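You operate a simulated robot arm through the tools that you are given. There is no shell and no other tool. Be economical: measure what you need, move in short steps, check, and stop when the job is done.

You run a simulated two-armed robot. Do the job below in one go: nothing can be reset, and whatever is moved stays where it is left.

TASK
Fetch the red ball rod and set it in the clear round tub on the top of the glue table. Then take the red rim cup and put it on top of the yellow sanding pad. Then fetch the small grey pad and set it on top of the taped carton on the top of the glue table. Then stack the arched block marked "95" from the top of the press bench on top of the arched block marked "72". Then push the hatch cover shut. Then fetch the oil can from the top of the side stand and set it on the white panel on the top of the laminating bench. Then stack the carton labelled "plugs" from the clear end of the press bench on top of the carton marked "pads". Then put the orange tin on the top of the press bench away on the lower shelf of the wall bench. Do these in the order given. Set down upright: red rim cup, oil can, orange tin.

It is judged by the outcome, as a careful person would: the job done as asked, and still so three seconds after it is handed in. It fails if anything else is knocked over, pushed out of place, dropped, spilled or broken. Lids that push on must go on centred and level and be pressed home; caps that screw on are set level and turned clockwise until they are tight.

THE ROBOT
Two 6-joint arms with two-finger parallel grippers on one trunk, on a base that drives. Base frame: it is fixed to the floor where the robot stands at the start and does not move with it; the origin is under the middle of the robot, x ahead of it, y to its left, z up; the surface under the hand at the start is at about z = 860. Readings come in mm, rad, newtons and seconds.
The left shoulder is at the start at [50, 170, 1260], the right one opposite. Each reaches about 1092 mm from its shoulder. Places, roughly: arched block [-2500, -1750, 750]; brown carton, white carton, yellow carton [-3000, -1500, 750]; hatch cover [-2300, 200, 700]; lower shelf of the wall bench [-4900, 900, 400]; oil can (13x7x16 cm) [-1900, 900, 800]; orange tin (6x6x10 cm) [-2900, -1600, 900]; red ball rod (3x3x21 cm) [600, 200, 1000]; red rim cup (7x7x9 cm) [1100, -100, 900]; round tub (17x17x20 cm) [600, 800, 900]; small grey pad (7x5x2 cm) [-400, -2100, 800]; taped carton (26x15x13 cm) [700, -400, 900]; white panel (19x14x2 cm) [-3600, 3600, 800]; yellow sanding pad (11x11x7 cm) [2300, -1200, 800]. Payload 1.57 kg a hand.
Tool frame (each hand has its own): the origin (TCP) lies between the finger pads and is the grasp point; the fingertips stand 30 mm ahead of it; z points along the fingers, y is the line along which they close. The gripper opens to 80 mm. The fingers are 17 mm wide and 12 mm thick; the gripper's body (40 by 82 mm) begins 80 mm behind the TCP.
Orientation is that of the tool frame in the base frame, as a unit quaternion [x, y, z, w]. With the fingers straight down and closing along the base's y, the tool's x points along the base's -x, its y along +y and its z along -z.

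THE INTERFACE
- The arms move only by the tool play_rows. It takes "left_rows", "right_rows" or both (then of equal length, played together; a hand with none holds still); each is a list of rows, each a list of 7 numbers: the shift along the base's x, y, z in m, then the turn, a rotation vector about the base's x, y, z in rad, then the closure in counts, from 0 (fully open) to 255 (shut). In form: [[dx, dy, dz, wx, wy, wz, jaw], ...]. A call has 1 to 20 rows; each row is the pose to reach, as a shift and turn from the pose commanded when the call began. A row lasts 0.2 s, in which the tool goes at most 50 mm and 0.15 rad; a call with a longer step from one row to the next is refused whole, and so is a gripper value outside its range. A pose out of reach is approached as far as the arm can. The call stops where the force on the tool passes 40 N (or 10 N more than at its start, if that is more) or the arm is blocked; 0.2 s more then pass. Each finger travels about 45 mm/s and halts on what it meets, pressing with about 34 N; the grip force reading is that of the motor and also rises with nothing between the fingers. The clock runs only during rows and for 0.2 s after the last one: add rows that repeat a pose to give the fingers time. It gives the time, the measured TCP pose, the force on the tool (base axes), the opening and the grip force at its end, in the units of the frame above (readings bear some noise), with the torque about the TCP (base axes, N m) and any sound that the robot's microphone picked up.
- Cameras (640 x 400 px; columns grow to the right, rows downward): "scene" is now at [31, 28.1, 1827.2]; the picture's right is [0.36, -0.93, 0.00], its down [-0.71, -0.27, -0.65] and it looks along [0.61, 0.23, -0.76] (base axes); focal length 273 px, centre (320, 200). "left" rides on the left gripper at [72, 7, -122] in its tool frame; the picture's right is [-0.09, 1.00, 0.00], its down [-0.84, -0.08, -0.54] and it looks along [-0.54, -0.05, 0.84] (tool axes); focal length 238 px, centre (320, 200). "right" rides on the right gripper at [72, -7, -122] in its tool frame; the picture's right is [0.09, 1.00, 0.00], its down [-0.84, 0.08, -0.54] and it looks along [-0.54, 0.05, 0.84] (tool axes); focal length 238 px, centre (320, 200). There is no depth. A picture from a camera that has moved, and an enlarged one, comes with that camera's place and axes in the base frame and with its lens.
- grab_frame(camera): a new picture of that camera. The clock stands still meanwhile.
- lift_body(by): slides the trunk up (or, below 0, down) by that many mm; the arms and the scene camera ride with it, the base frame stays. It gives what a move gives, with no picture.
- steer(legs): drives the robot by 1 to 6 legs, each [ahead, left, turn to the left] in mm, mm and rad, along the robot's own axes; the way and the turn of a leg run together, so that a leg with both is an arc; at most 1500 mm and 3.142 rad a leg. The arms and the cameras ride along, it lands a little off, and it stops where it bumps. It gives what a move gives.
- head_to(pan, tilt): turns the head with the scene camera to pan (to the left, within 1.501 rad either way) and tilt (down, from -0.506 to 1.204), counted from straight ahead of the robot. It gives what a move gives.
- inspect(camera, box): a new picture of the part [left, top, right, bottom] of that camera's present view, enlarged. The clock stands still meanwhile.
- job_done(): hands the job in; it is judged then, once.

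Work in short steps. Places have to be worked out from the pictures, the camera data and where the tool is seen: move nearer, look again, correct. Check each grasp and each placing, and mend what went wrong. You have 217 turns and 228 pictures in all, those below and enlarged ones among them. Open the grippers and draw the arms clear of the work before you hand the job in, unless the task says otherwise; then end with one line.

The tools are called after "Request:" as a command line: name --argument value ..., lists and objects as JSON in quotes. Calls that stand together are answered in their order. play_rows: Moves the arms, as the interface text tells. Its arguments: {"type":"object","properties":{"left_rows":{"type":"array"},"right_rows":{"type":"array"}},"required":[]} The other tools are called the same way: lift_body (by) slides the trunk up or down; steer (legs) drives the base; head_to (pan, tilt) turns the head that bears the scene camera; grab_frame (camera) takes a picture; inspect (camera, box) takes an enlarged picture of a part of a camera's view; job_done () hands the job in.

At the start:

```text
clock: 0.0
left_tcp_pos: [674.7, 403.4, 1149.7]
left_orientation: [0.001, 1.0, 0.0, 0.0]
left_wrist_force: [0.2, -0.4, -1.0]
left_torque: [0.03, 0.0, 0.02]
left_width: 80.0
left_grip_force: 0.0
right_tcp_pos: [658.2, -130.7, 1150.0]
right_orientation: [0.001, 1.0, 0.0, 0.0]
right_wrist_force: [0.1, 0.8, -0.4]
right_torque: [-0.05, 0.0, -0.01]
right_width: 80.1
right_grip_force: 0.1
trunk travel left (down, up): [-875.0, 95.0]
robot x, y, heading: [1.2, 0.1, 0.003]
head pan, tilt: [0.363, 0.86]
```

scene: 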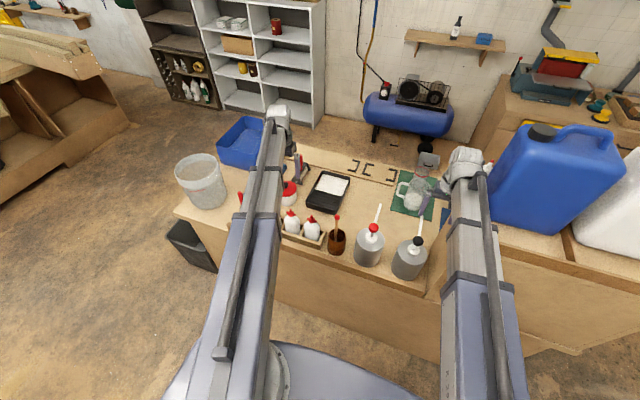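
right: 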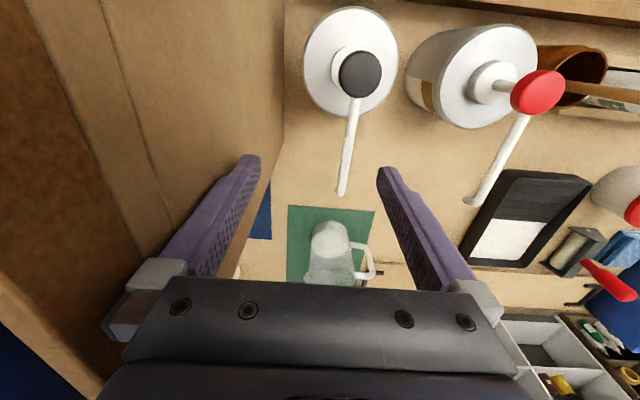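
left: 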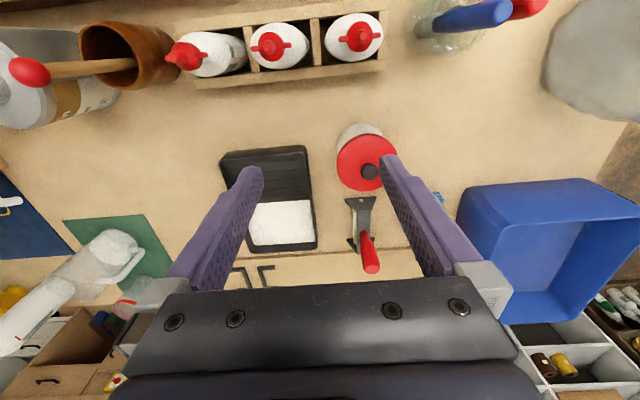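

I begin by enlarging the views of the table to find the red ball rod and the tub.

Request:
inspect --camera "scene" --box '[170, 130, 450, 300]'

Request:
inspect --camera "left" --box '[0, 0, 240, 150]'

Request:
inspect --camera "right" --box '[400, 0, 640, 150]'

```text
2.29 times, centred on (310, 215) of scene
camera zoom: at [31.0, 28.1, 1827.2], right [0.36, -0.93, 0.0], down [-0.71, -0.27, -0.65], along [0.61, 0.23, -0.76], focal length 624 px, centre (343, 166)
```

zoom: 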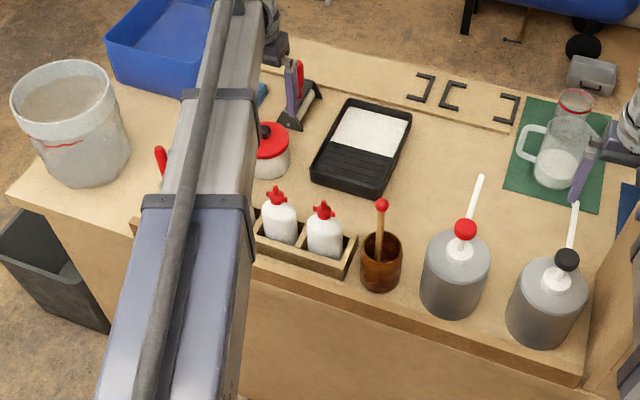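

```text
2.67 times, centred on (120, 75) of left
camera zoom: at [603.0, 410.7, 1271.3], right [0.09, 1.0, 0.0], down [0.84, -0.08, 0.54], along [0.54, -0.05, -0.84], focal length 636 px, centre (853, 533)
```

zoom: 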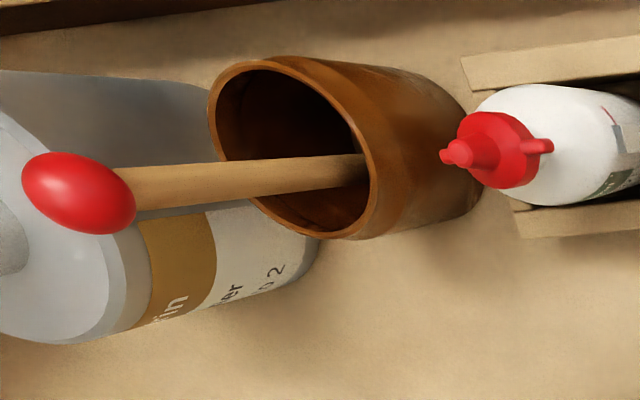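

```text
2.67 times, centred on (520, 75) of right
camera zoom: at [586.1, -137.4, 1271.7], right [-0.09, 1.0, 0.0], down [0.84, 0.08, 0.54], along [0.54, 0.05, -0.84], focal length 636 px, centre (-213, 533)
```

zoom: 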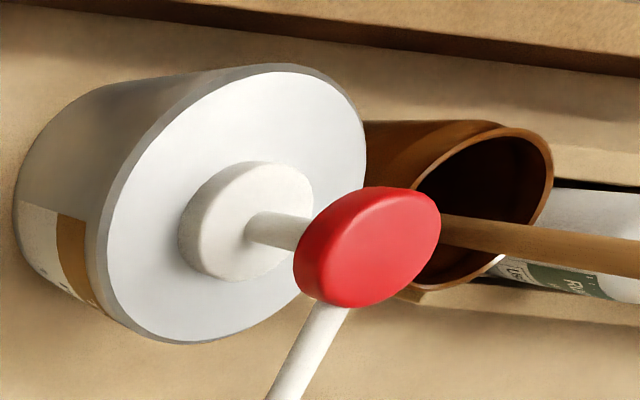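

The rod's ball works out at about (599,177,1055), standing in the brown pot; the tub is at about (630,780), with its rim near z 1060. I bring the left hand above the ball and look.

Request:
play_rows --left_rows '[[-0.015, -0.045, 0, 0, 0, 0, 0], [-0.03, -0.09, 0, 0, 0, 0, 0], [-0.045, -0.135, 0, 0, 0, 0, 0], [-0.06, -0.18, 0, 0, 0, 0, 0], [-0.076, -0.226, 0, 0, 0, 0, 0], [-0.076, -0.226, 0, 0, 0, 0, 0]]'

Request:
grab_frame --camera "left"

Request:
grab_frame --camera "scene"

```text
clock: 1.4
left_tcp_pos: [600.3, 179.4, 1149.7]
left_orientation: [0.0, 1.0, 0.0, 0.0]
left_wrist_force: [-0.1, -0.1, -0.7]
left_torque: [0.0, 0.0, -0.01]
left_width: 79.9
left_grip_force: 0.1
right_tcp_pos: [657.6, -127.3, 1149.6]
right_orientation: [0.001, 1.0, 0.0, 0.0]
right_wrist_force: [0.1, 0.6, 0.1]
right_torque: [-0.03, 0.0, 0.0]
right_width: 80.0
right_grip_force: 0.0
trunk travel left (down, up): [-875.0, 95.0]
robot x, y, heading: [1.2, -0.6, -0.0]
head pan, tilt: [0.363, 0.86]
```

```text
221 pictures are left
camera left: at [528.4, 186.5, 1271.2], right [0.09, 1.0, 0.0], down [0.84, -0.08, 0.54], along [0.54, -0.05, -0.84], focal length 238 px, centre (320, 200)
```

left: 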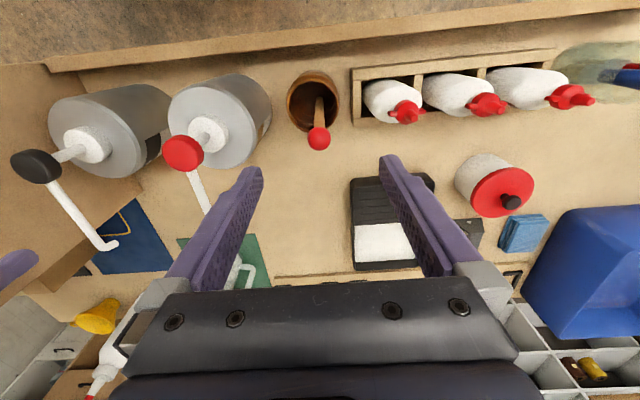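

```text
220 pictures are left
camera scene: at [31.2, 29.0, 1827.2], right [0.36, -0.93, 0.0], down [-0.71, -0.27, -0.65], along [0.61, 0.23, -0.76], focal length 273 px, centre (320, 200)
```

scene: 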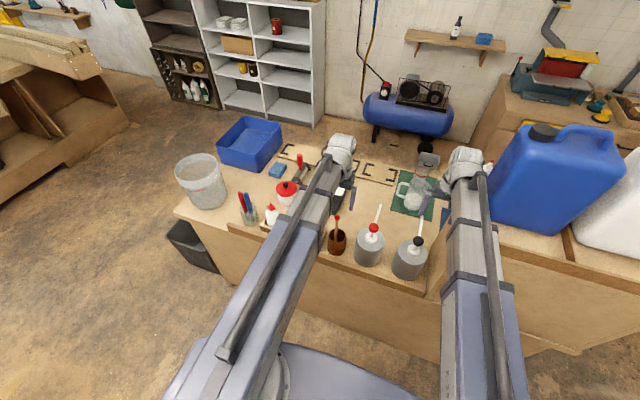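

The ball is right under the TCP. I go down 95 mm, close on it, and check.

Request:
play_rows --left_rows '[[0, -0.001, -0.045, 0, 0, 0, 0], [0, -0.001, -0.09, 0, 0, 0, 0], [0, -0.001, -0.095, 0, 0, 0, 0], [0, -0.001, -0.095, 0, 0, 0, 255], [0, -0.001, -0.095, 0, 0, 0, 255], [0, -0.001, -0.095, 0, 0, 0, 255], [0, -0.001, -0.095, 0, 0, 0, 255], [0, -0.001, -0.095, 0, 0, 0, 255], [0, -0.001, -0.095, 0, 0, 0, 255]]'

Request:
grab_frame --camera "left"

```text
clock: 3.4
left_tcp_pos: [594.7, 181.1, 1150.6]
left_orientation: [-0.001, 1.0, 0.0, 0.0]
left_wrist_force: [-0.7, -0.5, 0.6]
left_torque: [0.0, 0.0, 0.01]
left_width: 0.0
left_grip_force: 21.6
left hand out of reach, approached as far as the arm can: row 1, 2, 3, 4, 5, 6, 7, 8, 9
right_tcp_pos: [658.0, -130.1, 1149.9]
right_orientation: [0.0, 1.0, 0.0, 0.0]
right_wrist_force: [0.0, 0.1, -0.6]
right_torque: [0.0, -0.03, 0.0]
right_width: 79.8
right_grip_force: 0.1
trunk travel left (down, up): [-875.0, 95.0]
robot x, y, heading: [-0.2, 1.9, 0.002]
head pan, tilt: [0.363, 0.86]
```

```text
219 pictures are left
camera left: at [522.9, 188.5, 1271.3], right [0.09, 1.0, 0.0], down [0.84, -0.08, 0.54], along [0.54, -0.05, -0.84], focal length 238 px, centre (320, 200)
```

left: 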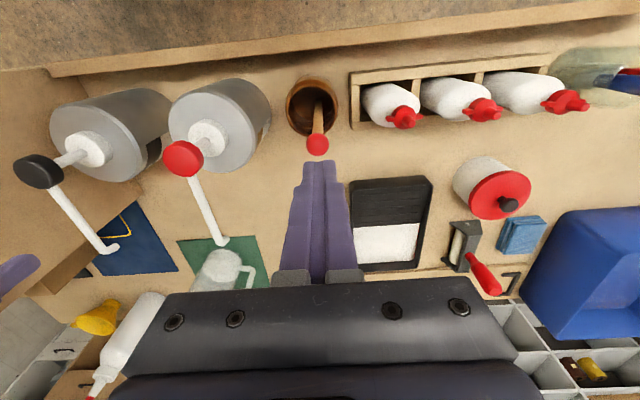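

The arm can't go lower from here, so I'll use the trunk instead. First I open the left hand and raise the right one clear of the pumps.

Request:
play_rows --left_rows '[[0, 0, 0, 0, 0, 0, 0], [0, 0, 0, 0, 0, 0, 0], [0.003, -0.002, 0.095, 0, 0, 0, 0], [0.003, -0.002, 0.095, 0, 0, 0, 0], [0.003, -0.002, 0.095, 0, 0, 0, 0]]' --right_rows '[[0, 0, 0.05, 0, 0, 0, 0], [0, 0, 0.1, 0, 0, 0, 0], [0, -0.0, 0.12, 0, 0, 0, 0], [0, 0, 0.12, 0, 0, 0, 0], [0, 0, 0.12, 0, 0, 0, 0]]'

```text
refused: row 3 steps farther than a row can; nothing moved
```

A step was too long, so I split it. I also check which pose the shifts are measured from.

Request:
play_rows --left_rows '[[0, 0, 0, 0, 0, 0, 0], [0, 0, 0, 0, 0, 0, 0], [0, 0, 0.0, 0, 0, 0, 0], [0, 0, 0.0, 0, 0, 0, 0]]' --right_rows '[[0, 0, 0.05, 0, 0, 0, 0], [0, 0, 0.1, 0, 0, 0, 0], [0, -0.0, 0.12, 0, 0, 0, 0], [0, 0, 0.12, 0, 0, 0, 0]]'

```text
clock: 4.4
left_tcp_pos: [594.5, 181.9, 1150.7]
left_orientation: [0.0, 1.0, 0.0, 0.001]
left_wrist_force: [0.7, 0.5, -0.4]
left_torque: [0.0, 0.01, -0.01]
left_width: 79.6
left_grip_force: 0.0
right_tcp_pos: [661.1, -135.1, 1149.2]
right_orientation: [-0.001, 1.0, 0.0, 0.0]
right_wrist_force: [-2.3, 4.2, 0.0]
right_torque: [-0.28, -0.21, -0.11]
right_width: 76.3
right_grip_force: 0.1
right hand out of reach, approached as far as the arm can: row 1, 2, 3, 4
trunk travel left (down, up): [-875.0, 95.0]
robot x, y, heading: [1.4, -2.3, -0.002]
head pan, tilt: [0.363, 0.86]
```

The right hand won't rise and feels a slight side force, so I look before moving anything more.

Request:
grab_frame --camera "right"

Request:
grab_frame --camera "scene"

```text
218 pictures are left
camera right: at [588.1, -142.2, 1271.9], right [-0.09, 1.0, 0.0], down [0.84, 0.08, 0.54], along [0.54, 0.05, -0.84], focal length 238 px, centre (320, 200)
```

right: 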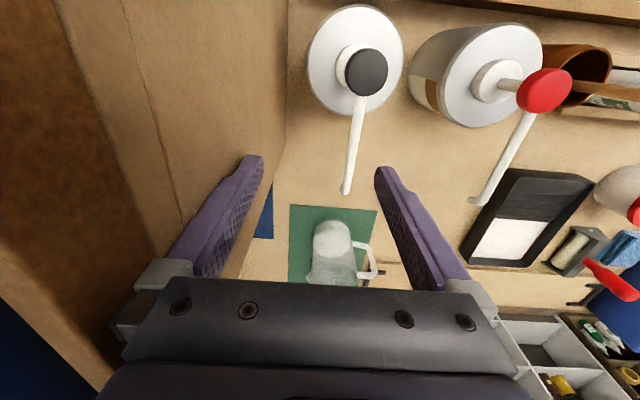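

```text
217 pictures are left
camera scene: at [30.5, 28.9, 1827.2], right [0.36, -0.93, 0.0], down [-0.71, -0.27, -0.65], along [0.61, 0.23, -0.76], focal length 273 px, centre (320, 200)
```

scene: 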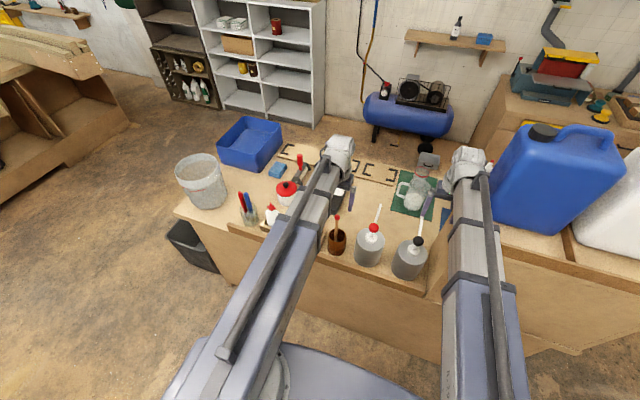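

The right outer finger seems to touch the panel beside it. I nudge the right hand +y and test lifting the left hand slightly.

Request:
play_rows --left_rows '[[0, 0, 0.02, 0, 0, 0, 0], [0, 0, 0.02, 0, 0, 0, 0]]' --right_rows '[[0, 0.02, 0, 0, 0, 0, 0], [0, 0.02, 0, 0, 0, 0, 0]]'

```text
clock: 5.0
left_tcp_pos: [594.9, 181.2, 1148.4]
left_orientation: [0.0, 1.0, 0.0, -0.001]
left_wrist_force: [-0.4, -0.4, -1.0]
left_torque: [-0.03, 0.0, -0.01]
left_width: 80.1
left_grip_force: 0.0
left hand out of reach, approached as far as the arm can: row 1, 2
right_tcp_pos: [659.3, -113.6, 1149.6]
right_orientation: [0.0, 1.0, 0.0, -0.001]
right_wrist_force: [0.3, -0.6, 0.4]
right_torque: [0.03, -0.03, 0.0]
right_width: 80.0
right_grip_force: 0.1
trunk travel left (down, up): [-875.0, 95.0]
robot x, y, heading: [-0.0, 0.1, -0.003]
head pan, tilt: [0.363, 0.86]
```

Vertical motion seems limited. I test small vertical steps on both hands to understand it.

Request:
play_rows --left_rows '[[0, 0, -0.01, 0, 0, 0, 0], [0, 0, -0.01, 0, 0, 0, 0]]' --right_rows '[[0.04, 0.0, 0.01, 0, 0, 0, 0], [0.04, 0.0, 0.03, 0, 0, 0, 0]]'

```text
clock: 5.6
left_tcp_pos: [593.6, 181.5, 1151.0]
left_orientation: [0.0, 1.0, -0.001, 0.0]
left_wrist_force: [0.1, 0.2, -0.3]
left_torque: [0.03, -0.02, -0.03]
left_width: 80.0
left_grip_force: 0.0
left hand out of reach, approached as far as the arm can: row 1, 2
right_tcp_pos: [697.4, -113.2, 1151.8]
right_orientation: [0.0, 1.0, -0.001, 0.0]
right_wrist_force: [-0.1, 1.1, 0.0]
right_torque: [0.0, -0.01, 0.02]
right_width: 79.7
right_grip_force: 0.1
right hand out of reach, approached as far as the arm can: row 1, 2
trunk travel left (down, up): [-875.0, 95.0]
robot x, y, heading: [-5.1, -0.4, -0.001]
head pan, tilt: [0.363, 0.86]
```

The arms evidently work in the horizontal plane, with height coming from the trunk. I park the right hand behind the table edge before lowering, and line up the left over the ball again.

Request:
play_rows --left_rows '[[0.006, -0.002, 0, 0, 0, 0, 0], [0.006, -0.002, 0, 0, 0, 0, 0], [0.006, -0.002, 0, 0, 0, 0, 0], [0.006, -0.002, 0, 0, 0, 0, 0], [0.006, -0.002, 0, 0, 0, 0, 0], [0.006, -0.002, 0, 0, 0, 0, 0], [0.006, -0.002, 0, 0, 0, 0, 0]]' --right_rows '[[-0.045, 0, 0, 0, 0, 0, 0], [-0.09, 0, 0, 0, 0, 0, 0], [-0.135, 0, 0, 0, 0, 0, 0], [-0.18, 0, 0, 0, 0, 0, 0], [-0.225, 0, 0, 0, 0, 0, 0], [-0.27, 0, 0, 0, 0, 0, 0], [-0.3, 0, 0, 0, 0, 0, 0]]'

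Request:
grab_frame --camera "left"

Request:
grab_frame --camera "right"

```text
clock: 7.2
left_tcp_pos: [602.4, 178.7, 1150.2]
left_orientation: [0.0, 1.0, 0.0, -0.001]
left_wrist_force: [0.6, -0.9, 0.3]
left_torque: [0.0, -0.01, -0.02]
left_width: 79.9
left_grip_force: 0.0
right_tcp_pos: [452.2, -103.4, 1149.8]
right_orientation: [0.0, 1.0, 0.0, -0.001]
right_wrist_force: [0.1, 0.2, -0.4]
right_torque: [0.0, -0.03, -0.05]
right_width: 80.1
right_grip_force: 0.1
right hand out of reach, approached as far as the arm can: row 4, 5, 6, 7
trunk travel left (down, up): [-875.0, 95.0]
robot x, y, heading: [-1.7, -0.0, 0.002]
head pan, tilt: [0.363, 0.86]
```

```text
216 pictures are left
camera left: at [530.3, 186.7, 1271.4], right [0.09, 1.0, 0.0], down [0.84, -0.08, 0.54], along [0.54, -0.05, -0.84], focal length 238 px, centre (320, 200)
```

left: 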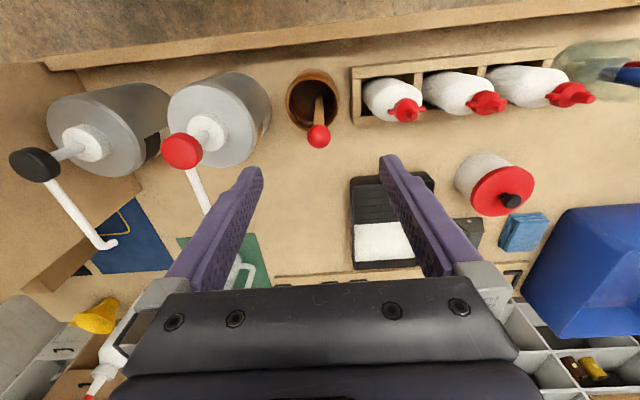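

```text
215 pictures are left
camera right: at [380.1, -110.8, 1271.9], right [-0.09, 1.0, 0.0], down [0.84, 0.08, 0.54], along [0.54, 0.05, -0.84], focal length 238 px, centre (320, 200)
```

right: 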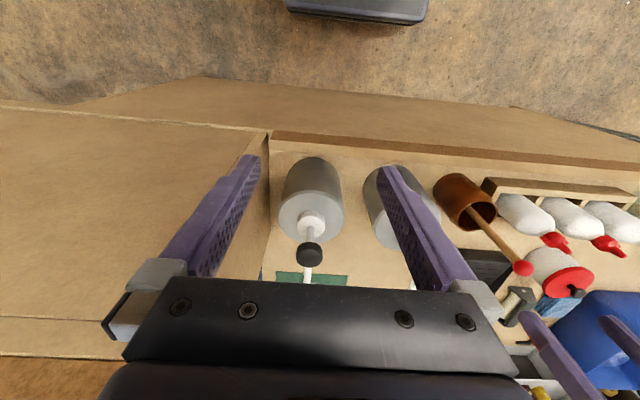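

Before lowering the trunk I look to the right, to make sure the right elbow won't come down on the tall block with the jugs.

Request:
head_to --pan -0.5 --tilt 0.75

Request:
grab_frame --camera "scene"

```text
clock: 8.4
left_tcp_pos: [602.0, 179.4, 1149.8]
left_orientation: [0.0, 1.0, 0.0, 0.0]
left_wrist_force: [-0.4, 0.4, -0.1]
left_torque: [0.0, 0.0, 0.0]
left_width: 80.0
left_grip_force: 0.2
right_tcp_pos: [451.6, -103.3, 1149.8]
right_orientation: [-0.001, 1.0, 0.0, -0.001]
right_wrist_force: [-0.3, 1.0, 1.1]
right_torque: [0.0, 0.0, -0.02]
right_width: 79.8
right_grip_force: 0.1
trunk travel left (down, up): [-875.0, 95.0]
robot x, y, heading: [-1.8, -1.6, -0.002]
head pan, tilt: [-0.499, 0.75]
```

```text
214 pictures are left
camera scene: at [31.2, -39.2, 1836.0], right [-0.48, -0.88, 0.0], down [-0.6, 0.33, -0.73], along [0.64, -0.35, -0.68], focal length 273 px, centre (320, 200)
```

scene: 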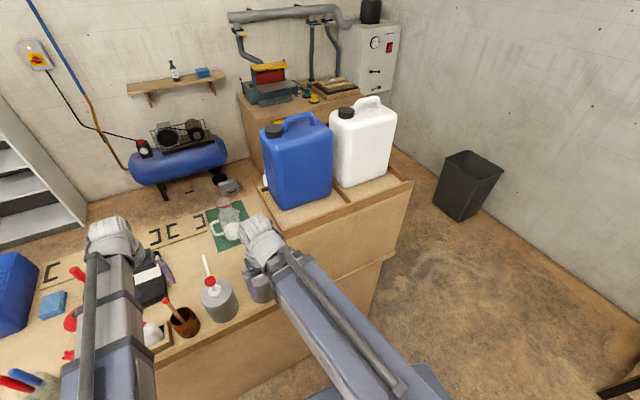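

The right arm is in front of the table, so lowering is safe. Down 95 mm.

Request:
lift_body --by -94

Request:
grab_frame --camera "left"

```text
clock: 9.7
left_tcp_pos: [602.7, 179.1, 1056.9]
left_orientation: [0.0, 1.0, -0.001, -0.001]
left_wrist_force: [-0.1, -0.5, 0.0]
left_torque: [0.01, -0.01, -0.02]
left_width: 79.7
left_grip_force: 0.1
right_tcp_pos: [452.1, -101.4, 1055.8]
right_orientation: [0.0, 1.0, 0.0, -0.001]
right_wrist_force: [-0.7, -0.1, 0.2]
right_torque: [0.02, -0.01, 0.0]
right_width: 80.2
right_grip_force: 0.1
trunk travel left (down, up): [-781.0, 189.0]
robot x, y, heading: [3.2, -2.1, 0.0]
head pan, tilt: [-0.499, 0.75]
```

```text
213 pictures are left
camera left: at [530.3, 186.7, 1177.4], right [0.09, 1.0, 0.0], down [0.84, -0.08, 0.54], along [0.54, -0.05, -0.84], focal length 238 px, centre (320, 200)
```

left: 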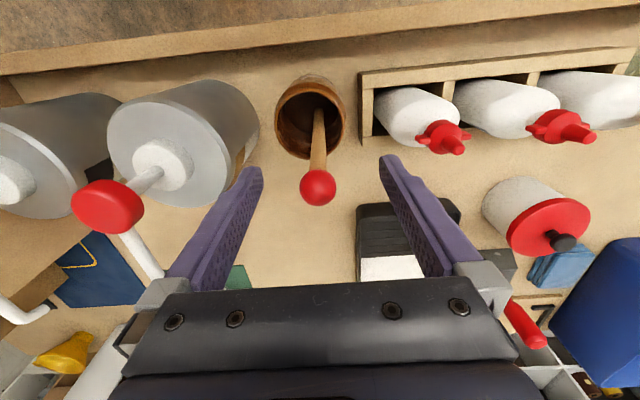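

Triangulated from two heights, the ball is at about (604,179,1046). I lower 10 mm more and close.

Request:
lift_body --by -10

Request:
play_rows --left_rows '[[0.002, 0, 0, 0, 0, 0, 120], [0.002, 0, 0, 0, 0, 0, 255], [0.002, 0, 0, 0, 0, 0, 255], [0.002, 0, 0, 0, 0, 0, 255], [0.002, 0, 0, 0, 0, 0, 255], [0.002, 0, 0, 0, 0, 0, 255], [0.002, 0, 0, 0, 0, 0, 255]]'

Request:
grab_frame --camera "left"

```text
clock: 10.2
left_tcp_pos: [602.2, 179.8, 1046.3]
left_orientation: [0.0, 1.0, 0.0, 0.0]
left_wrist_force: [0.7, -0.5, -0.3]
left_torque: [0.01, 0.0, -0.01]
left_width: 80.0
left_grip_force: 0.0
right_tcp_pos: [452.9, -103.2, 1046.2]
right_orientation: [0.0, 1.0, 0.0, -0.001]
right_wrist_force: [-1.0, -0.9, 0.3]
right_torque: [-0.01, 0.03, 0.02]
right_width: 80.3
right_grip_force: 0.1
trunk travel left (down, up): [-771.0, 199.0]
robot x, y, heading: [1.3, 1.9, 0.001]
head pan, tilt: [-0.499, 0.75]
```

```text
clock: 11.8
left_tcp_pos: [604.1, 179.3, 1045.8]
left_orientation: [0.0, 1.0, 0.0, -0.001]
left_wrist_force: [-0.2, -0.3, 0.4]
left_torque: [-0.01, 0.02, 0.02]
left_width: 19.7
left_grip_force: 33.4
right_tcp_pos: [451.5, -103.5, 1046.7]
right_orientation: [0.0, 1.0, 0.0, 0.0]
right_wrist_force: [-0.7, 0.1, 0.0]
right_torque: [0.01, -0.02, 0.02]
right_width: 80.2
right_grip_force: 0.1
trunk travel left (down, up): [-771.0, 199.0]
robot x, y, heading: [-3.2, -2.3, 0.002]
head pan, tilt: [-0.499, 0.75]
```

```text
212 pictures are left
camera left: at [532.5, 186.8, 1167.3], right [0.09, 1.0, 0.0], down [0.84, -0.08, 0.54], along [0.54, -0.05, -0.84], focal length 238 px, centre (320, 200)
```

left: 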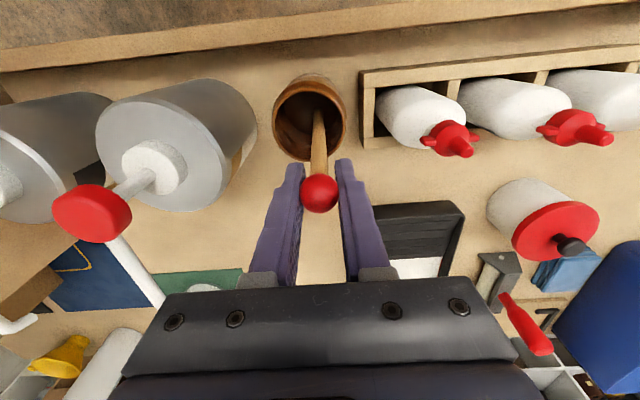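

The grip holds at 19.7 mm. I raise the trunk fully and check that the rod comes along.

Request:
lift_body --by 199

Request:
grab_frame --camera "left"

Request:
head_to --pan 0.45 --tilt 0.75

Request:
grab_frame --camera "scene"

```text
clock: 14.0
left_tcp_pos: [603.3, 179.4, 1245.2]
left_orientation: [0.001, 1.0, 0.001, -0.001]
left_wrist_force: [0.2, 1.2, -0.4]
left_torque: [0.03, 0.01, -0.03]
left_width: 19.8
left_grip_force: 33.4
right_tcp_pos: [451.6, -102.0, 1244.3]
right_orientation: [0.0, 1.0, 0.0, -0.001]
right_wrist_force: [-0.6, 0.3, -0.3]
right_torque: [0.04, 0.04, -0.02]
right_width: 80.0
right_grip_force: 0.0
trunk travel left (down, up): [-970.0, 0.0]
robot x, y, heading: [5.1, -0.4, 0.002]
head pan, tilt: [-0.499, 0.75]
```

```text
211 pictures are left
camera left: at [532.6, 186.8, 1366.3], right [0.09, 1.0, 0.0], down [0.84, -0.08, 0.54], along [0.54, -0.05, -0.84], focal length 238 px, centre (320, 200)
```

left: 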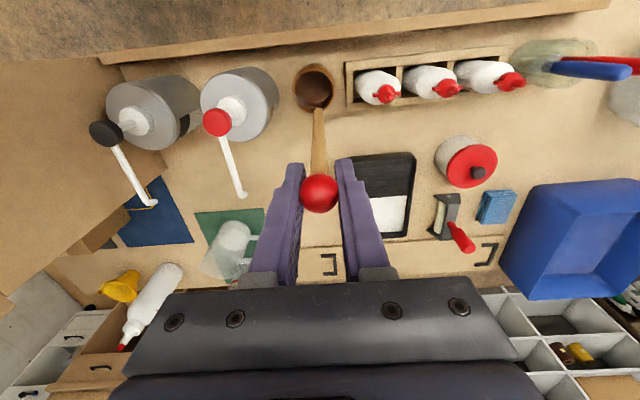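

```text
clock: 15.2
left_tcp_pos: [604.9, 180.5, 1244.0]
left_orientation: [0.0, 1.0, 0.0, 0.0]
left_wrist_force: [-1.0, -0.6, 0.2]
left_torque: [-0.02, -0.04, -0.03]
left_width: 19.7
left_grip_force: 33.9
right_tcp_pos: [451.9, -103.7, 1244.2]
right_orientation: [0.0, 1.0, 0.0, -0.001]
right_wrist_force: [0.3, -0.9, -0.3]
right_torque: [0.0, -0.01, -0.03]
right_width: 80.0
right_grip_force: 0.1
trunk travel left (down, up): [-970.0, 0.0]
robot x, y, heading: [2.1, 0.7, 0.005]
head pan, tilt: [0.45, 0.75]
```

```text
210 pictures are left
camera scene: at [33.0, 36.4, 1931.0], right [0.43, -0.9, 0.0], down [-0.61, -0.3, -0.73], along [0.66, 0.32, -0.68], focal length 273 px, centre (320, 200)
```

scene: 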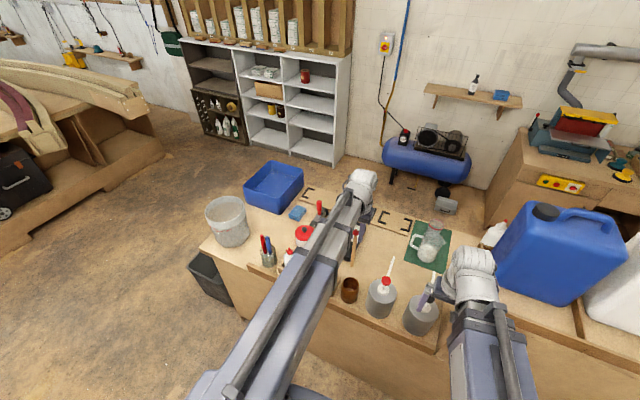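

The rod is held, but its bottom (z≈1047) won't clear the tub rim or the pen pot. I tilt the hand forwards in small steps to see how the height responds.

Request:
play_rows --left_rows '[[0, 0, 0, 0, -0.1, 0, 255], [0, 0, 0, 0, -0.2, 0, 255], [0, 0, 0, 0, -0.3, 0, 255], [0, 0, 0, 0, -0.3, 0, 255]]'

```text
clock: 16.2
left_tcp_pos: [603.8, 178.2, 1255.5]
left_orientation: [0.0, 0.989, 0.0, 0.15]
left_wrist_force: [-0.4, -0.3, -0.6]
left_torque: [0.01, -0.01, -0.03]
left_width: 19.7
left_grip_force: 33.9
left hand out of reach, approached as far as the arm can: row 2, 3, 4
right_tcp_pos: [451.8, -102.7, 1245.0]
right_orientation: [0.0, 1.0, 0.0, -0.001]
right_wrist_force: [0.0, -0.1, -0.3]
right_torque: [0.01, 0.03, 0.0]
right_width: 80.0
right_grip_force: 0.0
trunk travel left (down, up): [-970.0, 0.0]
robot x, y, heading: [-0.6, -1.4, 0.003]
head pan, tilt: [0.45, 0.75]
```

Tilt works (effective wrist length ≈240 mm). I tilt to 0.6 rad, so the rod bottom rises to about 1124, and then swing left partway.

Request:
play_rows --left_rows '[[0, 0, 0.01, 0, -0.1, 0, 255], [0, 0, 0.02, 0, -0.2, 0, 255], [0, 0, 0.031, 0, -0.3, 0, 255], [-0.005, 0.05, 0.031, 0, -0.3, 0, 255], [-0.01, 0.1, 0.031, 0, -0.3, 0, 255], [-0.015, 0.15, 0.031, 0, -0.3, 0, 255], [-0.02, 0.199, 0.031, 0, -0.3, 0, 255], [-0.025, 0.248, 0.031, 0, -0.3, 0, 255], [-0.03, 0.297, 0.031, 0, -0.3, 0, 255], [-0.03, 0.346, 0.031, 0, -0.3, 0, 255], [-0.03, 0.38, 0.031, 0, -0.3, 0, 255], [-0.03, 0.38, 0.031, 0, -0.3, 0, 255]]'

Request:
grab_frame --camera "left"

Request:
grab_frame --camera "scene"

```text
refused: row 4 steps farther than a row can; nothing moved
```

```text
209 pictures are left
camera left: at [499.8, 186.5, 1349.3], right [0.09, 1.0, 0.03], down [0.64, -0.08, 0.77], along [0.76, -0.05, -0.64], focal length 238 px, centre (320, 200)
```

left: 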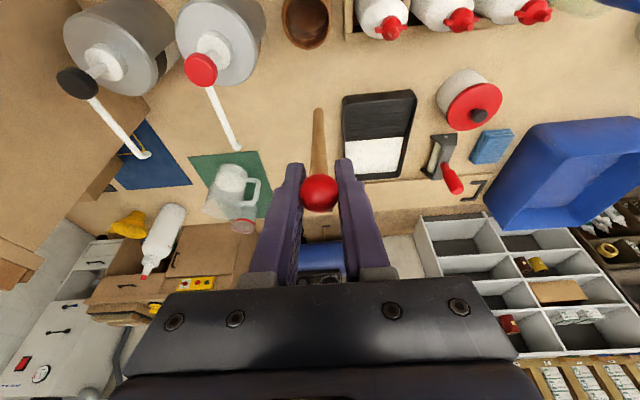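

```text
208 pictures are left
camera scene: at [33.4, 36.5, 1931.0], right [0.44, -0.9, 0.0], down [-0.61, -0.3, -0.73], along [0.66, 0.32, -0.68], focal length 273 px, centre (320, 200)
```

scene: 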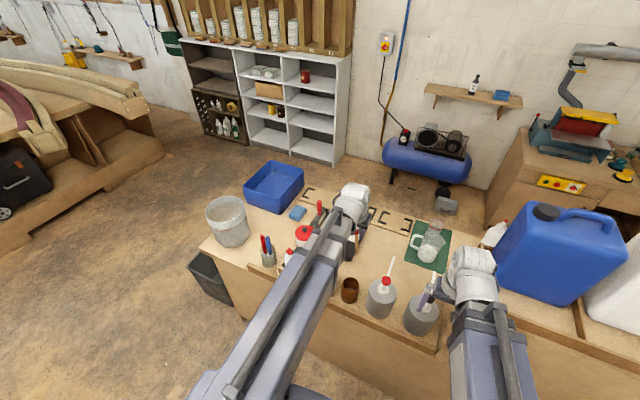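

I resend it with shorter steps.

Request:
play_rows --left_rows '[[0, 0, 0.01, 0, -0.1, 0, 255], [0, 0, 0.02, 0, -0.2, 0, 255], [0, 0, 0.031, 0, -0.3, 0, 255], [-0.005, 0.045, 0.031, 0, -0.3, 0, 255], [-0.01, 0.09, 0.031, 0, -0.3, 0, 255], [-0.015, 0.135, 0.031, 0, -0.3, 0, 255], [-0.02, 0.18, 0.031, 0, -0.3, 0, 255], [-0.025, 0.225, 0.031, 0, -0.3, 0, 255], [-0.03, 0.27, 0.031, 0, -0.3, 0, 255], [-0.03, 0.315, 0.031, 0, -0.3, 0, 255], [-0.03, 0.36, 0.031, 0, -0.3, 0, 255], [-0.03, 0.38, 0.031, 0, -0.3, 0, 255]]'

Request:
grab_frame --camera "left"

Request:
grab_frame --camera "scene"

```text
clock: 18.8
left_tcp_pos: [574.8, 563.0, 1283.1]
left_orientation: [0.0, 0.955, 0.0, 0.296]
left_wrist_force: [-0.6, -0.6, 0.9]
left_torque: [-0.01, 0.03, 0.01]
left_width: 19.7
left_grip_force: 33.1
right_tcp_pos: [452.6, -101.8, 1245.2]
right_orientation: [0.0, 1.0, -0.001, -0.002]
right_wrist_force: [0.7, 1.3, 0.0]
right_torque: [-0.03, 0.04, -0.01]
right_width: 80.1
right_grip_force: 0.1
trunk travel left (down, up): [-970.0, 0.0]
robot x, y, heading: [1.7, 2.5, 0.002]
head pan, tilt: [0.45, 0.75]
```

```text
207 pictures are left
camera left: at [447.6, 570.6, 1342.8], right [0.08, 1.0, 0.05], down [0.38, -0.08, 0.92], along [0.92, -0.05, -0.39], focal length 238 px, centre (320, 200)
```

left: 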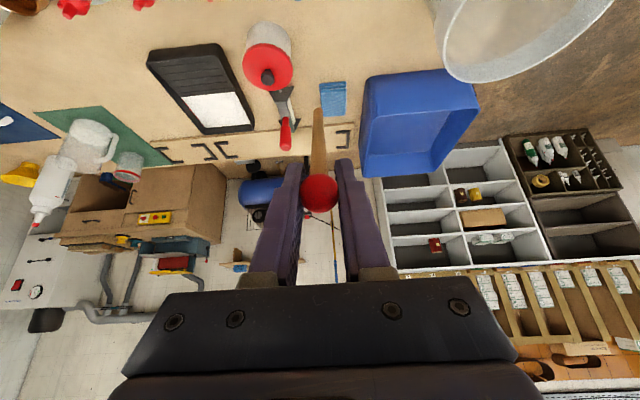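

```text
206 pictures are left
camera scene: at [33.1, 36.5, 1931.0], right [0.44, -0.9, 0.0], down [-0.61, -0.3, -0.73], along [0.66, 0.32, -0.68], focal length 273 px, centre (320, 200)
```

scene: 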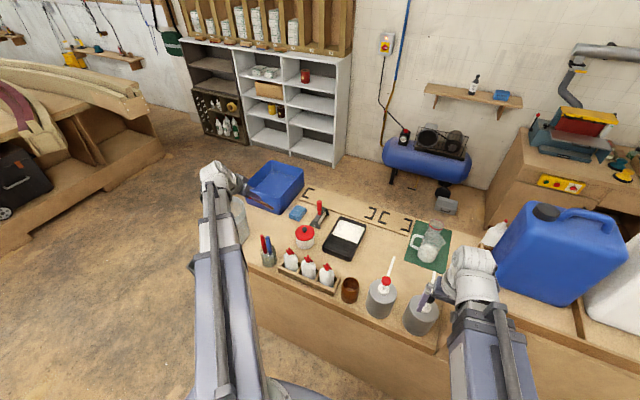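

I move further left, keeping the rod high, to see the tub properly from the wrist camera.

Request:
play_rows --left_rows '[[-0.01, 0.045, 0, 0, 0, 0, 255], [-0.02, 0.09, 0, 0, 0, 0, 255], [-0.03, 0.135, 0, 0, 0, 0, 255], [-0.04, 0.18, 0, 0, 0, 0, 255], [-0.04, 0.22, 0, 0, 0, 0, 255], [-0.04, 0.22, 0, 0, 0, 0, 255]]'

Request:
grab_frame --camera "left"

Request:
inspect --camera "scene" --box '[120, 120, 320, 260]'

```text
clock: 20.2
left_tcp_pos: [536.8, 778.9, 1284.5]
left_orientation: [-0.001, 0.955, 0.0, 0.295]
left_wrist_force: [-0.3, -0.2, -0.6]
left_torque: [0.03, 0.01, 0.02]
left_width: 19.9
left_grip_force: 33.2
left hand out of reach, approached as far as the arm can: row 2, 4
right_tcp_pos: [452.3, -103.7, 1245.3]
right_orientation: [0.0, 1.0, 0.0, -0.001]
right_wrist_force: [-1.1, -0.2, -0.3]
right_torque: [-0.02, -0.03, -0.05]
right_width: 80.1
right_grip_force: 0.3
trunk travel left (down, up): [-970.0, 0.0]
robot x, y, heading: [-1.3, -3.3, 0.002]
head pan, tilt: [0.45, 0.75]
```

```text
205 pictures are left
camera left: at [408.8, 785.4, 1343.2], right [0.08, 1.0, 0.05], down [0.38, -0.08, 0.92], along [0.92, -0.05, -0.39], focal length 238 px, centre (320, 200)
```

left: 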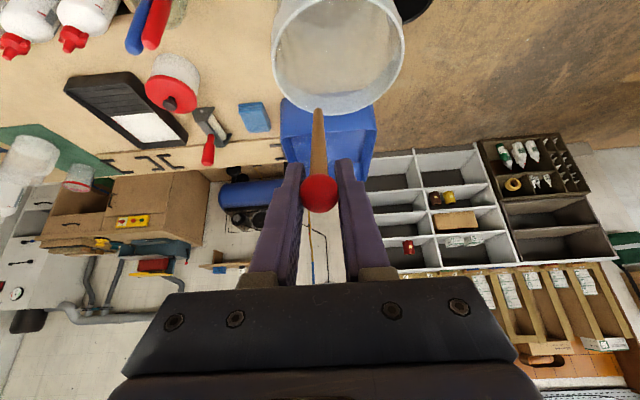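

```text
2.86 times, centred on (220, 190) of scene
camera zoom: at [32.7, 35.9, 1931.0], right [0.44, -0.9, 0.0], down [-0.61, -0.3, -0.73], along [0.66, 0.32, -0.68], focal length 780 px, centre (606, 229)
```

zoom: 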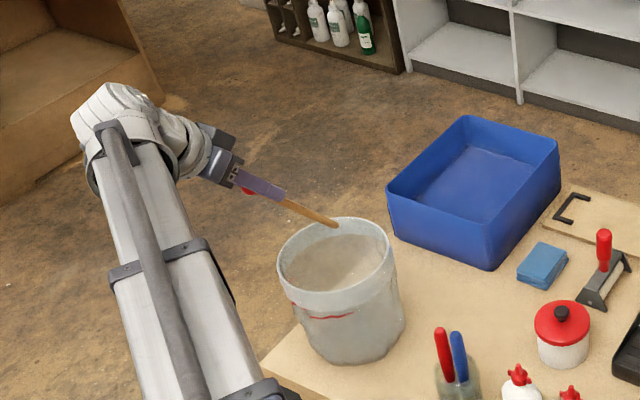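

The tub centre is about (632,802). The rod bottom is over it, so I shift +y 22 and lower the trunk 110 so the rod tip enters.

Request:
play_rows --left_rows '[[0, 0.022, 0, 0, 0, 0, 255], [0, 0.022, 0, 0, 0, 0, 255]]'

Request:
lift_body --by -110

Request:
grab_frame --camera "left"

Request:
inspect --camera "scene" --box '[120, 120, 320, 260]'

```text
clock: 20.8
left_tcp_pos: [537.9, 802.0, 1284.4]
left_orientation: [0.0, 0.955, -0.001, 0.297]
left_wrist_force: [0.3, -1.0, -0.1]
left_torque: [-0.01, -0.01, 0.03]
left_width: 19.4
left_grip_force: 33.1
right_tcp_pos: [451.9, -102.8, 1244.6]
right_orientation: [0.0, 1.0, 0.0, 0.0]
right_wrist_force: [-0.1, -0.3, 0.1]
right_torque: [0.0, 0.01, 0.02]
right_width: 80.1
right_grip_force: 0.0
trunk travel left (down, up): [-970.0, 0.0]
robot x, y, heading: [-1.9, -1.1, -0.002]
head pan, tilt: [0.45, 0.75]
```

```text
clock: 22.2
left_tcp_pos: [538.3, 802.0, 1173.1]
left_orientation: [0.0, 0.955, 0.0, 0.296]
left_wrist_force: [0.3, 0.0, -0.7]
left_torque: [0.0, 0.03, 0.03]
left_width: 19.5
left_grip_force: 33.7
right_tcp_pos: [452.3, -102.7, 1134.0]
right_orientation: [0.0, 1.0, 0.0, -0.001]
right_wrist_force: [0.8, -0.2, -0.6]
right_torque: [-0.02, -0.02, 0.02]
right_width: 79.9
right_grip_force: 0.1
trunk travel left (down, up): [-860.0, 110.0]
robot x, y, heading: [0.6, 2.4, -0.005]
head pan, tilt: [0.45, 0.75]
```

```text
203 pictures are left
camera left: at [409.3, 808.8, 1233.0], right [0.08, 1.0, 0.05], down [0.38, -0.08, 0.92], along [0.92, -0.05, -0.39], focal length 238 px, centre (320, 200)
```

left: 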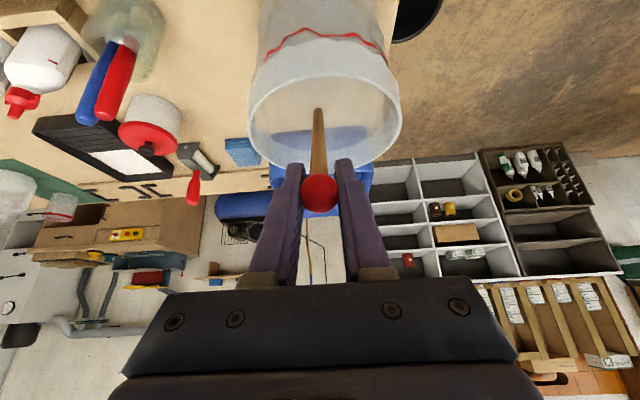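

```text
2.86 times, centred on (220, 190) of scene
camera zoom: at [32.8, 36.5, 1821.1], right [0.44, -0.9, 0.0], down [-0.61, -0.3, -0.73], along [0.66, 0.32, -0.68], focal length 780 px, centre (606, 229)
```

zoom: 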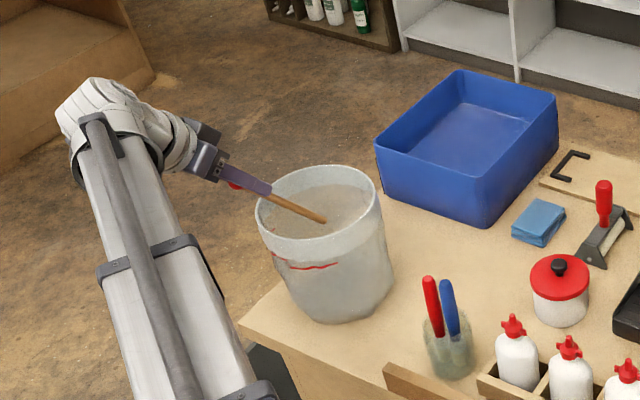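

The rod tip is nicely inside the opening. I bring the hand upright, keeping the tip in place.

Request:
play_rows --left_rows '[[0.013, 0, -0.009, 0, 0.075, 0, 255], [0.026, 0, -0.018, 0, 0.15, 0, 255], [0.04, 0, -0.025, 0, 0.225, 0, 255], [0.053, 0, -0.031, 0, 0.3, 0, 255], [0.068, 0, -0.036, 0, 0.375, 0, 255], [0.082, 0, -0.039, 0, 0.45, 0, 255], [0.095, 0, -0.041, 0, 0.525, 0, 255], [0.1, 0, -0.041, 0, 0.6, 0, 255], [0.1, 0, -0.041, 0, 0.6, 0, 255]]'

Request:
grab_frame --camera "left"

Request:
inspect --camera "scene" --box '[120, 120, 320, 260]'

```text
clock: 24.2
left_tcp_pos: [636.4, 800.7, 1134.7]
left_orientation: [0.0, 1.0, 0.0, 0.001]
left_wrist_force: [-0.1, -0.4, -1.0]
left_torque: [0.0, -0.03, -0.02]
left_width: 19.3
left_grip_force: 33.5
left hand out of reach, approached as far as the arm can: row 7
right_tcp_pos: [451.4, -102.0, 1135.7]
right_orientation: [0.0, 1.0, 0.0, -0.001]
right_wrist_force: [0.1, 0.0, -0.2]
right_torque: [-0.03, 0.01, 0.03]
right_width: 80.1
right_grip_force: 0.0
trunk travel left (down, up): [-860.0, 110.0]
robot x, y, heading: [-0.2, 0.5, -0.0]
head pan, tilt: [0.45, 0.75]
```

```text
201 pictures are left
camera left: at [564.5, 808.0, 1256.4], right [0.09, 1.0, 0.0], down [0.84, -0.08, 0.54], along [0.54, -0.05, -0.84], focal length 238 px, centre (320, 200)
```

left: 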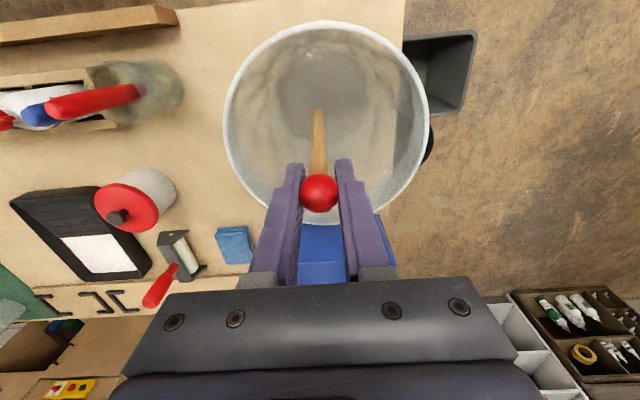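

```text
2.86 times, centred on (220, 190) of scene
camera zoom: at [32.7, 36.6, 1821.0], right [0.44, -0.9, 0.0], down [-0.61, -0.3, -0.73], along [0.66, 0.32, -0.68], focal length 780 px, centre (606, 229)
```

zoom: 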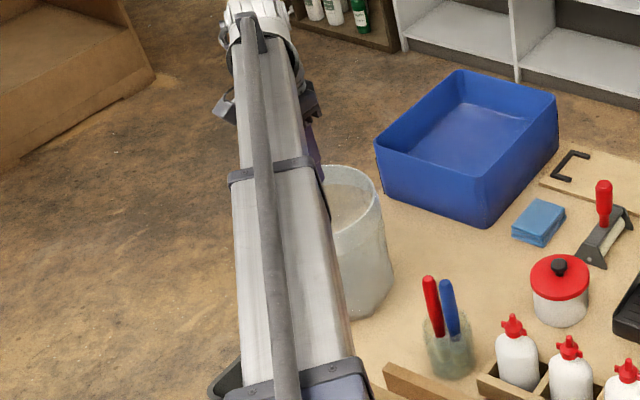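

All is centred. I lower 57 mm, so the rod tip is just above the tub floor.

Request:
lift_body --by -57

Request:
grab_frame --camera "left"

```text
clock: 25.2
left_tcp_pos: [637.1, 802.7, 1077.8]
left_orientation: [0.0, 1.0, 0.0, 0.001]
left_wrist_force: [0.4, -0.7, -0.5]
left_torque: [0.05, 0.04, 0.03]
left_width: 19.5
left_grip_force: 33.4
right_tcp_pos: [451.2, -101.2, 1078.4]
right_orientation: [0.0, 1.0, 0.0, 0.0]
right_wrist_force: [0.4, 0.3, -0.3]
right_torque: [0.01, -0.02, -0.03]
right_width: 80.0
right_grip_force: 0.1
trunk travel left (down, up): [-803.0, 167.0]
robot x, y, heading: [-2.4, 0.2, -0.003]
head pan, tilt: [0.45, 0.75]
```

```text
199 pictures are left
camera left: at [564.6, 808.0, 1199.3], right [0.09, 1.0, 0.0], down [0.84, -0.08, 0.54], along [0.54, -0.05, -0.84], focal length 238 px, centre (320, 200)
```

left: 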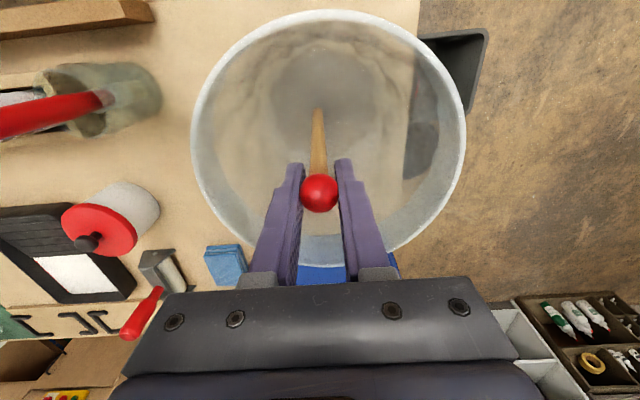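

No contact yet. I lower another 8 mm and then open.

Request:
lift_body --by -8

Request:
play_rows --left_rows '[[0, 0, 0, 0, 0, 0, 150], [0, 0, 0, 0, 0, 0, 100], [0, 0, 0, 0, 0, 0, 60], [0, 0, 0, 0, 0, 0, 20], [0, 0, 0, 0, 0, 0, 20], [0, 0, 0, 0, 0, 0, 20]]'

Request:
lift_body --by 150

Request:
grab_frame --camera "left"

```text
clock: 25.8
left_tcp_pos: [636.2, 800.5, 1069.8]
left_orientation: [0.0, 1.0, 0.0, 0.001]
left_wrist_force: [1.4, 0.2, 0.4]
left_torque: [0.01, 0.02, 0.03]
left_width: 19.5
left_grip_force: 33.7
right_tcp_pos: [451.7, -103.2, 1070.5]
right_orientation: [0.0, 1.0, 0.0, -0.001]
right_wrist_force: [-0.6, -0.1, 0.4]
right_torque: [-0.03, -0.03, 0.0]
right_width: 80.3
right_grip_force: 0.1
trunk travel left (down, up): [-795.0, 175.0]
robot x, y, heading: [-1.8, 0.1, -0.003]
head pan, tilt: [0.45, 0.75]
```

```text
clock: 27.2
left_tcp_pos: [637.1, 801.7, 1070.4]
left_orientation: [0.0, 1.0, -0.001, 0.001]
left_wrist_force: [0.0, -0.2, 0.4]
left_torque: [0.0, 0.0, -0.01]
left_width: 74.1
left_grip_force: 0.1
right_tcp_pos: [452.6, -102.0, 1069.8]
right_orientation: [0.0, 1.0, 0.0, -0.001]
right_wrist_force: [-0.5, -0.3, -0.4]
right_torque: [-0.05, 0.0, 0.04]
right_width: 80.1
right_grip_force: 0.2
trunk travel left (down, up): [-795.0, 175.0]
robot x, y, heading: [2.1, -1.6, 0.003]
head pan, tilt: [0.45, 0.75]
```

```text
clock: 28.9
left_tcp_pos: [636.3, 800.3, 1219.1]
left_orientation: [0.0, 1.0, 0.001, 0.001]
left_wrist_force: [0.6, -0.2, 0.5]
left_torque: [0.02, -0.03, 0.01]
left_width: 73.7
left_grip_force: 0.1
right_tcp_pos: [452.1, -103.0, 1219.8]
right_orientation: [0.001, 1.0, -0.001, -0.001]
right_wrist_force: [-0.4, -0.7, 0.1]
right_torque: [0.01, -0.02, -0.02]
right_width: 79.8
right_grip_force: 0.1
trunk travel left (down, up): [-945.0, 25.0]
robot x, y, heading: [-2.0, -2.2, 0.0]
head pan, tilt: [0.45, 0.75]
```

```text
198 pictures are left
camera left: at [564.7, 808.1, 1341.0], right [0.09, 1.0, 0.0], down [0.84, -0.08, 0.54], along [0.54, -0.05, -0.84], focal length 238 px, centre (320, 200)
```

left: 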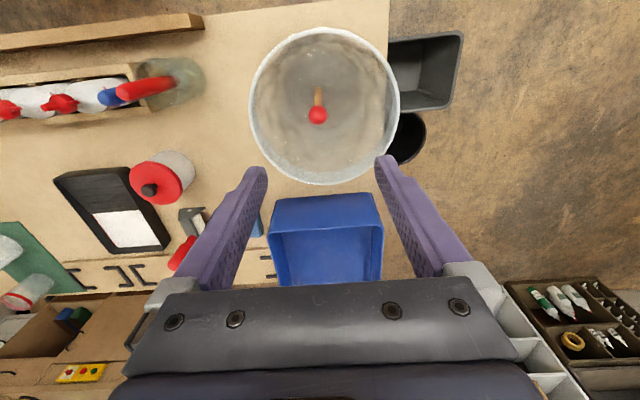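

The rod stands in the tub. Next comes the red rim cup, so I turn the head towards it and enlarge.

Request:
head_to --pan -0.1 --tilt 0.6

Request:
grab_frame --camera "scene"

Request:
inspect --camera "scene" --box '[260, 130, 460, 255]'

```text
clock: 29.9
left_tcp_pos: [636.7, 799.8, 1221.2]
left_orientation: [0.0, 1.0, 0.0, 0.001]
left_wrist_force: [-0.3, -0.3, -0.7]
left_torque: [0.02, -0.03, 0.01]
left_width: 74.0
left_grip_force: 0.0
right_tcp_pos: [451.8, -103.1, 1221.5]
right_orientation: [0.0, 1.0, 0.0, -0.001]
right_wrist_force: [0.2, 0.2, 0.6]
right_torque: [0.0, 0.04, -0.01]
right_width: 80.0
right_grip_force: 0.0
trunk travel left (down, up): [-945.0, 25.0]
robot x, y, heading: [-0.6, 1.9, 0.002]
head pan, tilt: [-0.099, 0.6]
```

```text
197 pictures are left
camera scene: at [46.3, -8.2, 1918.9], right [-0.1, -1.0, 0.0], down [-0.56, 0.06, -0.82], along [0.82, -0.08, -0.57], focal length 273 px, centre (320, 200)
```

scene: 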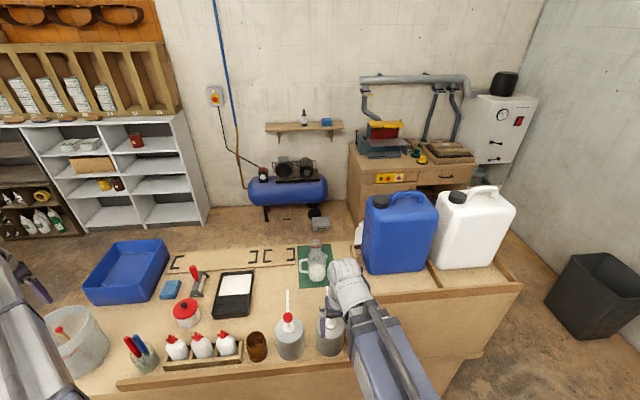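

```text
3.20 times, centred on (360, 192) of scene
camera zoom: at [46.3, -8.2, 1918.9], right [-0.1, -1.0, 0.0], down [-0.56, 0.06, -0.82], along [0.82, -0.08, -0.57], focal length 874 px, centre (192, 224)
```

zoom: 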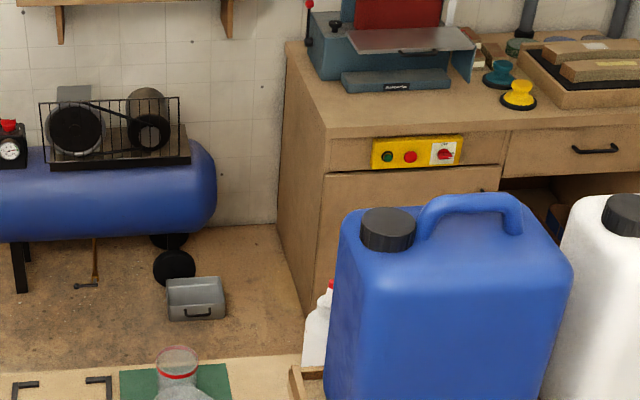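

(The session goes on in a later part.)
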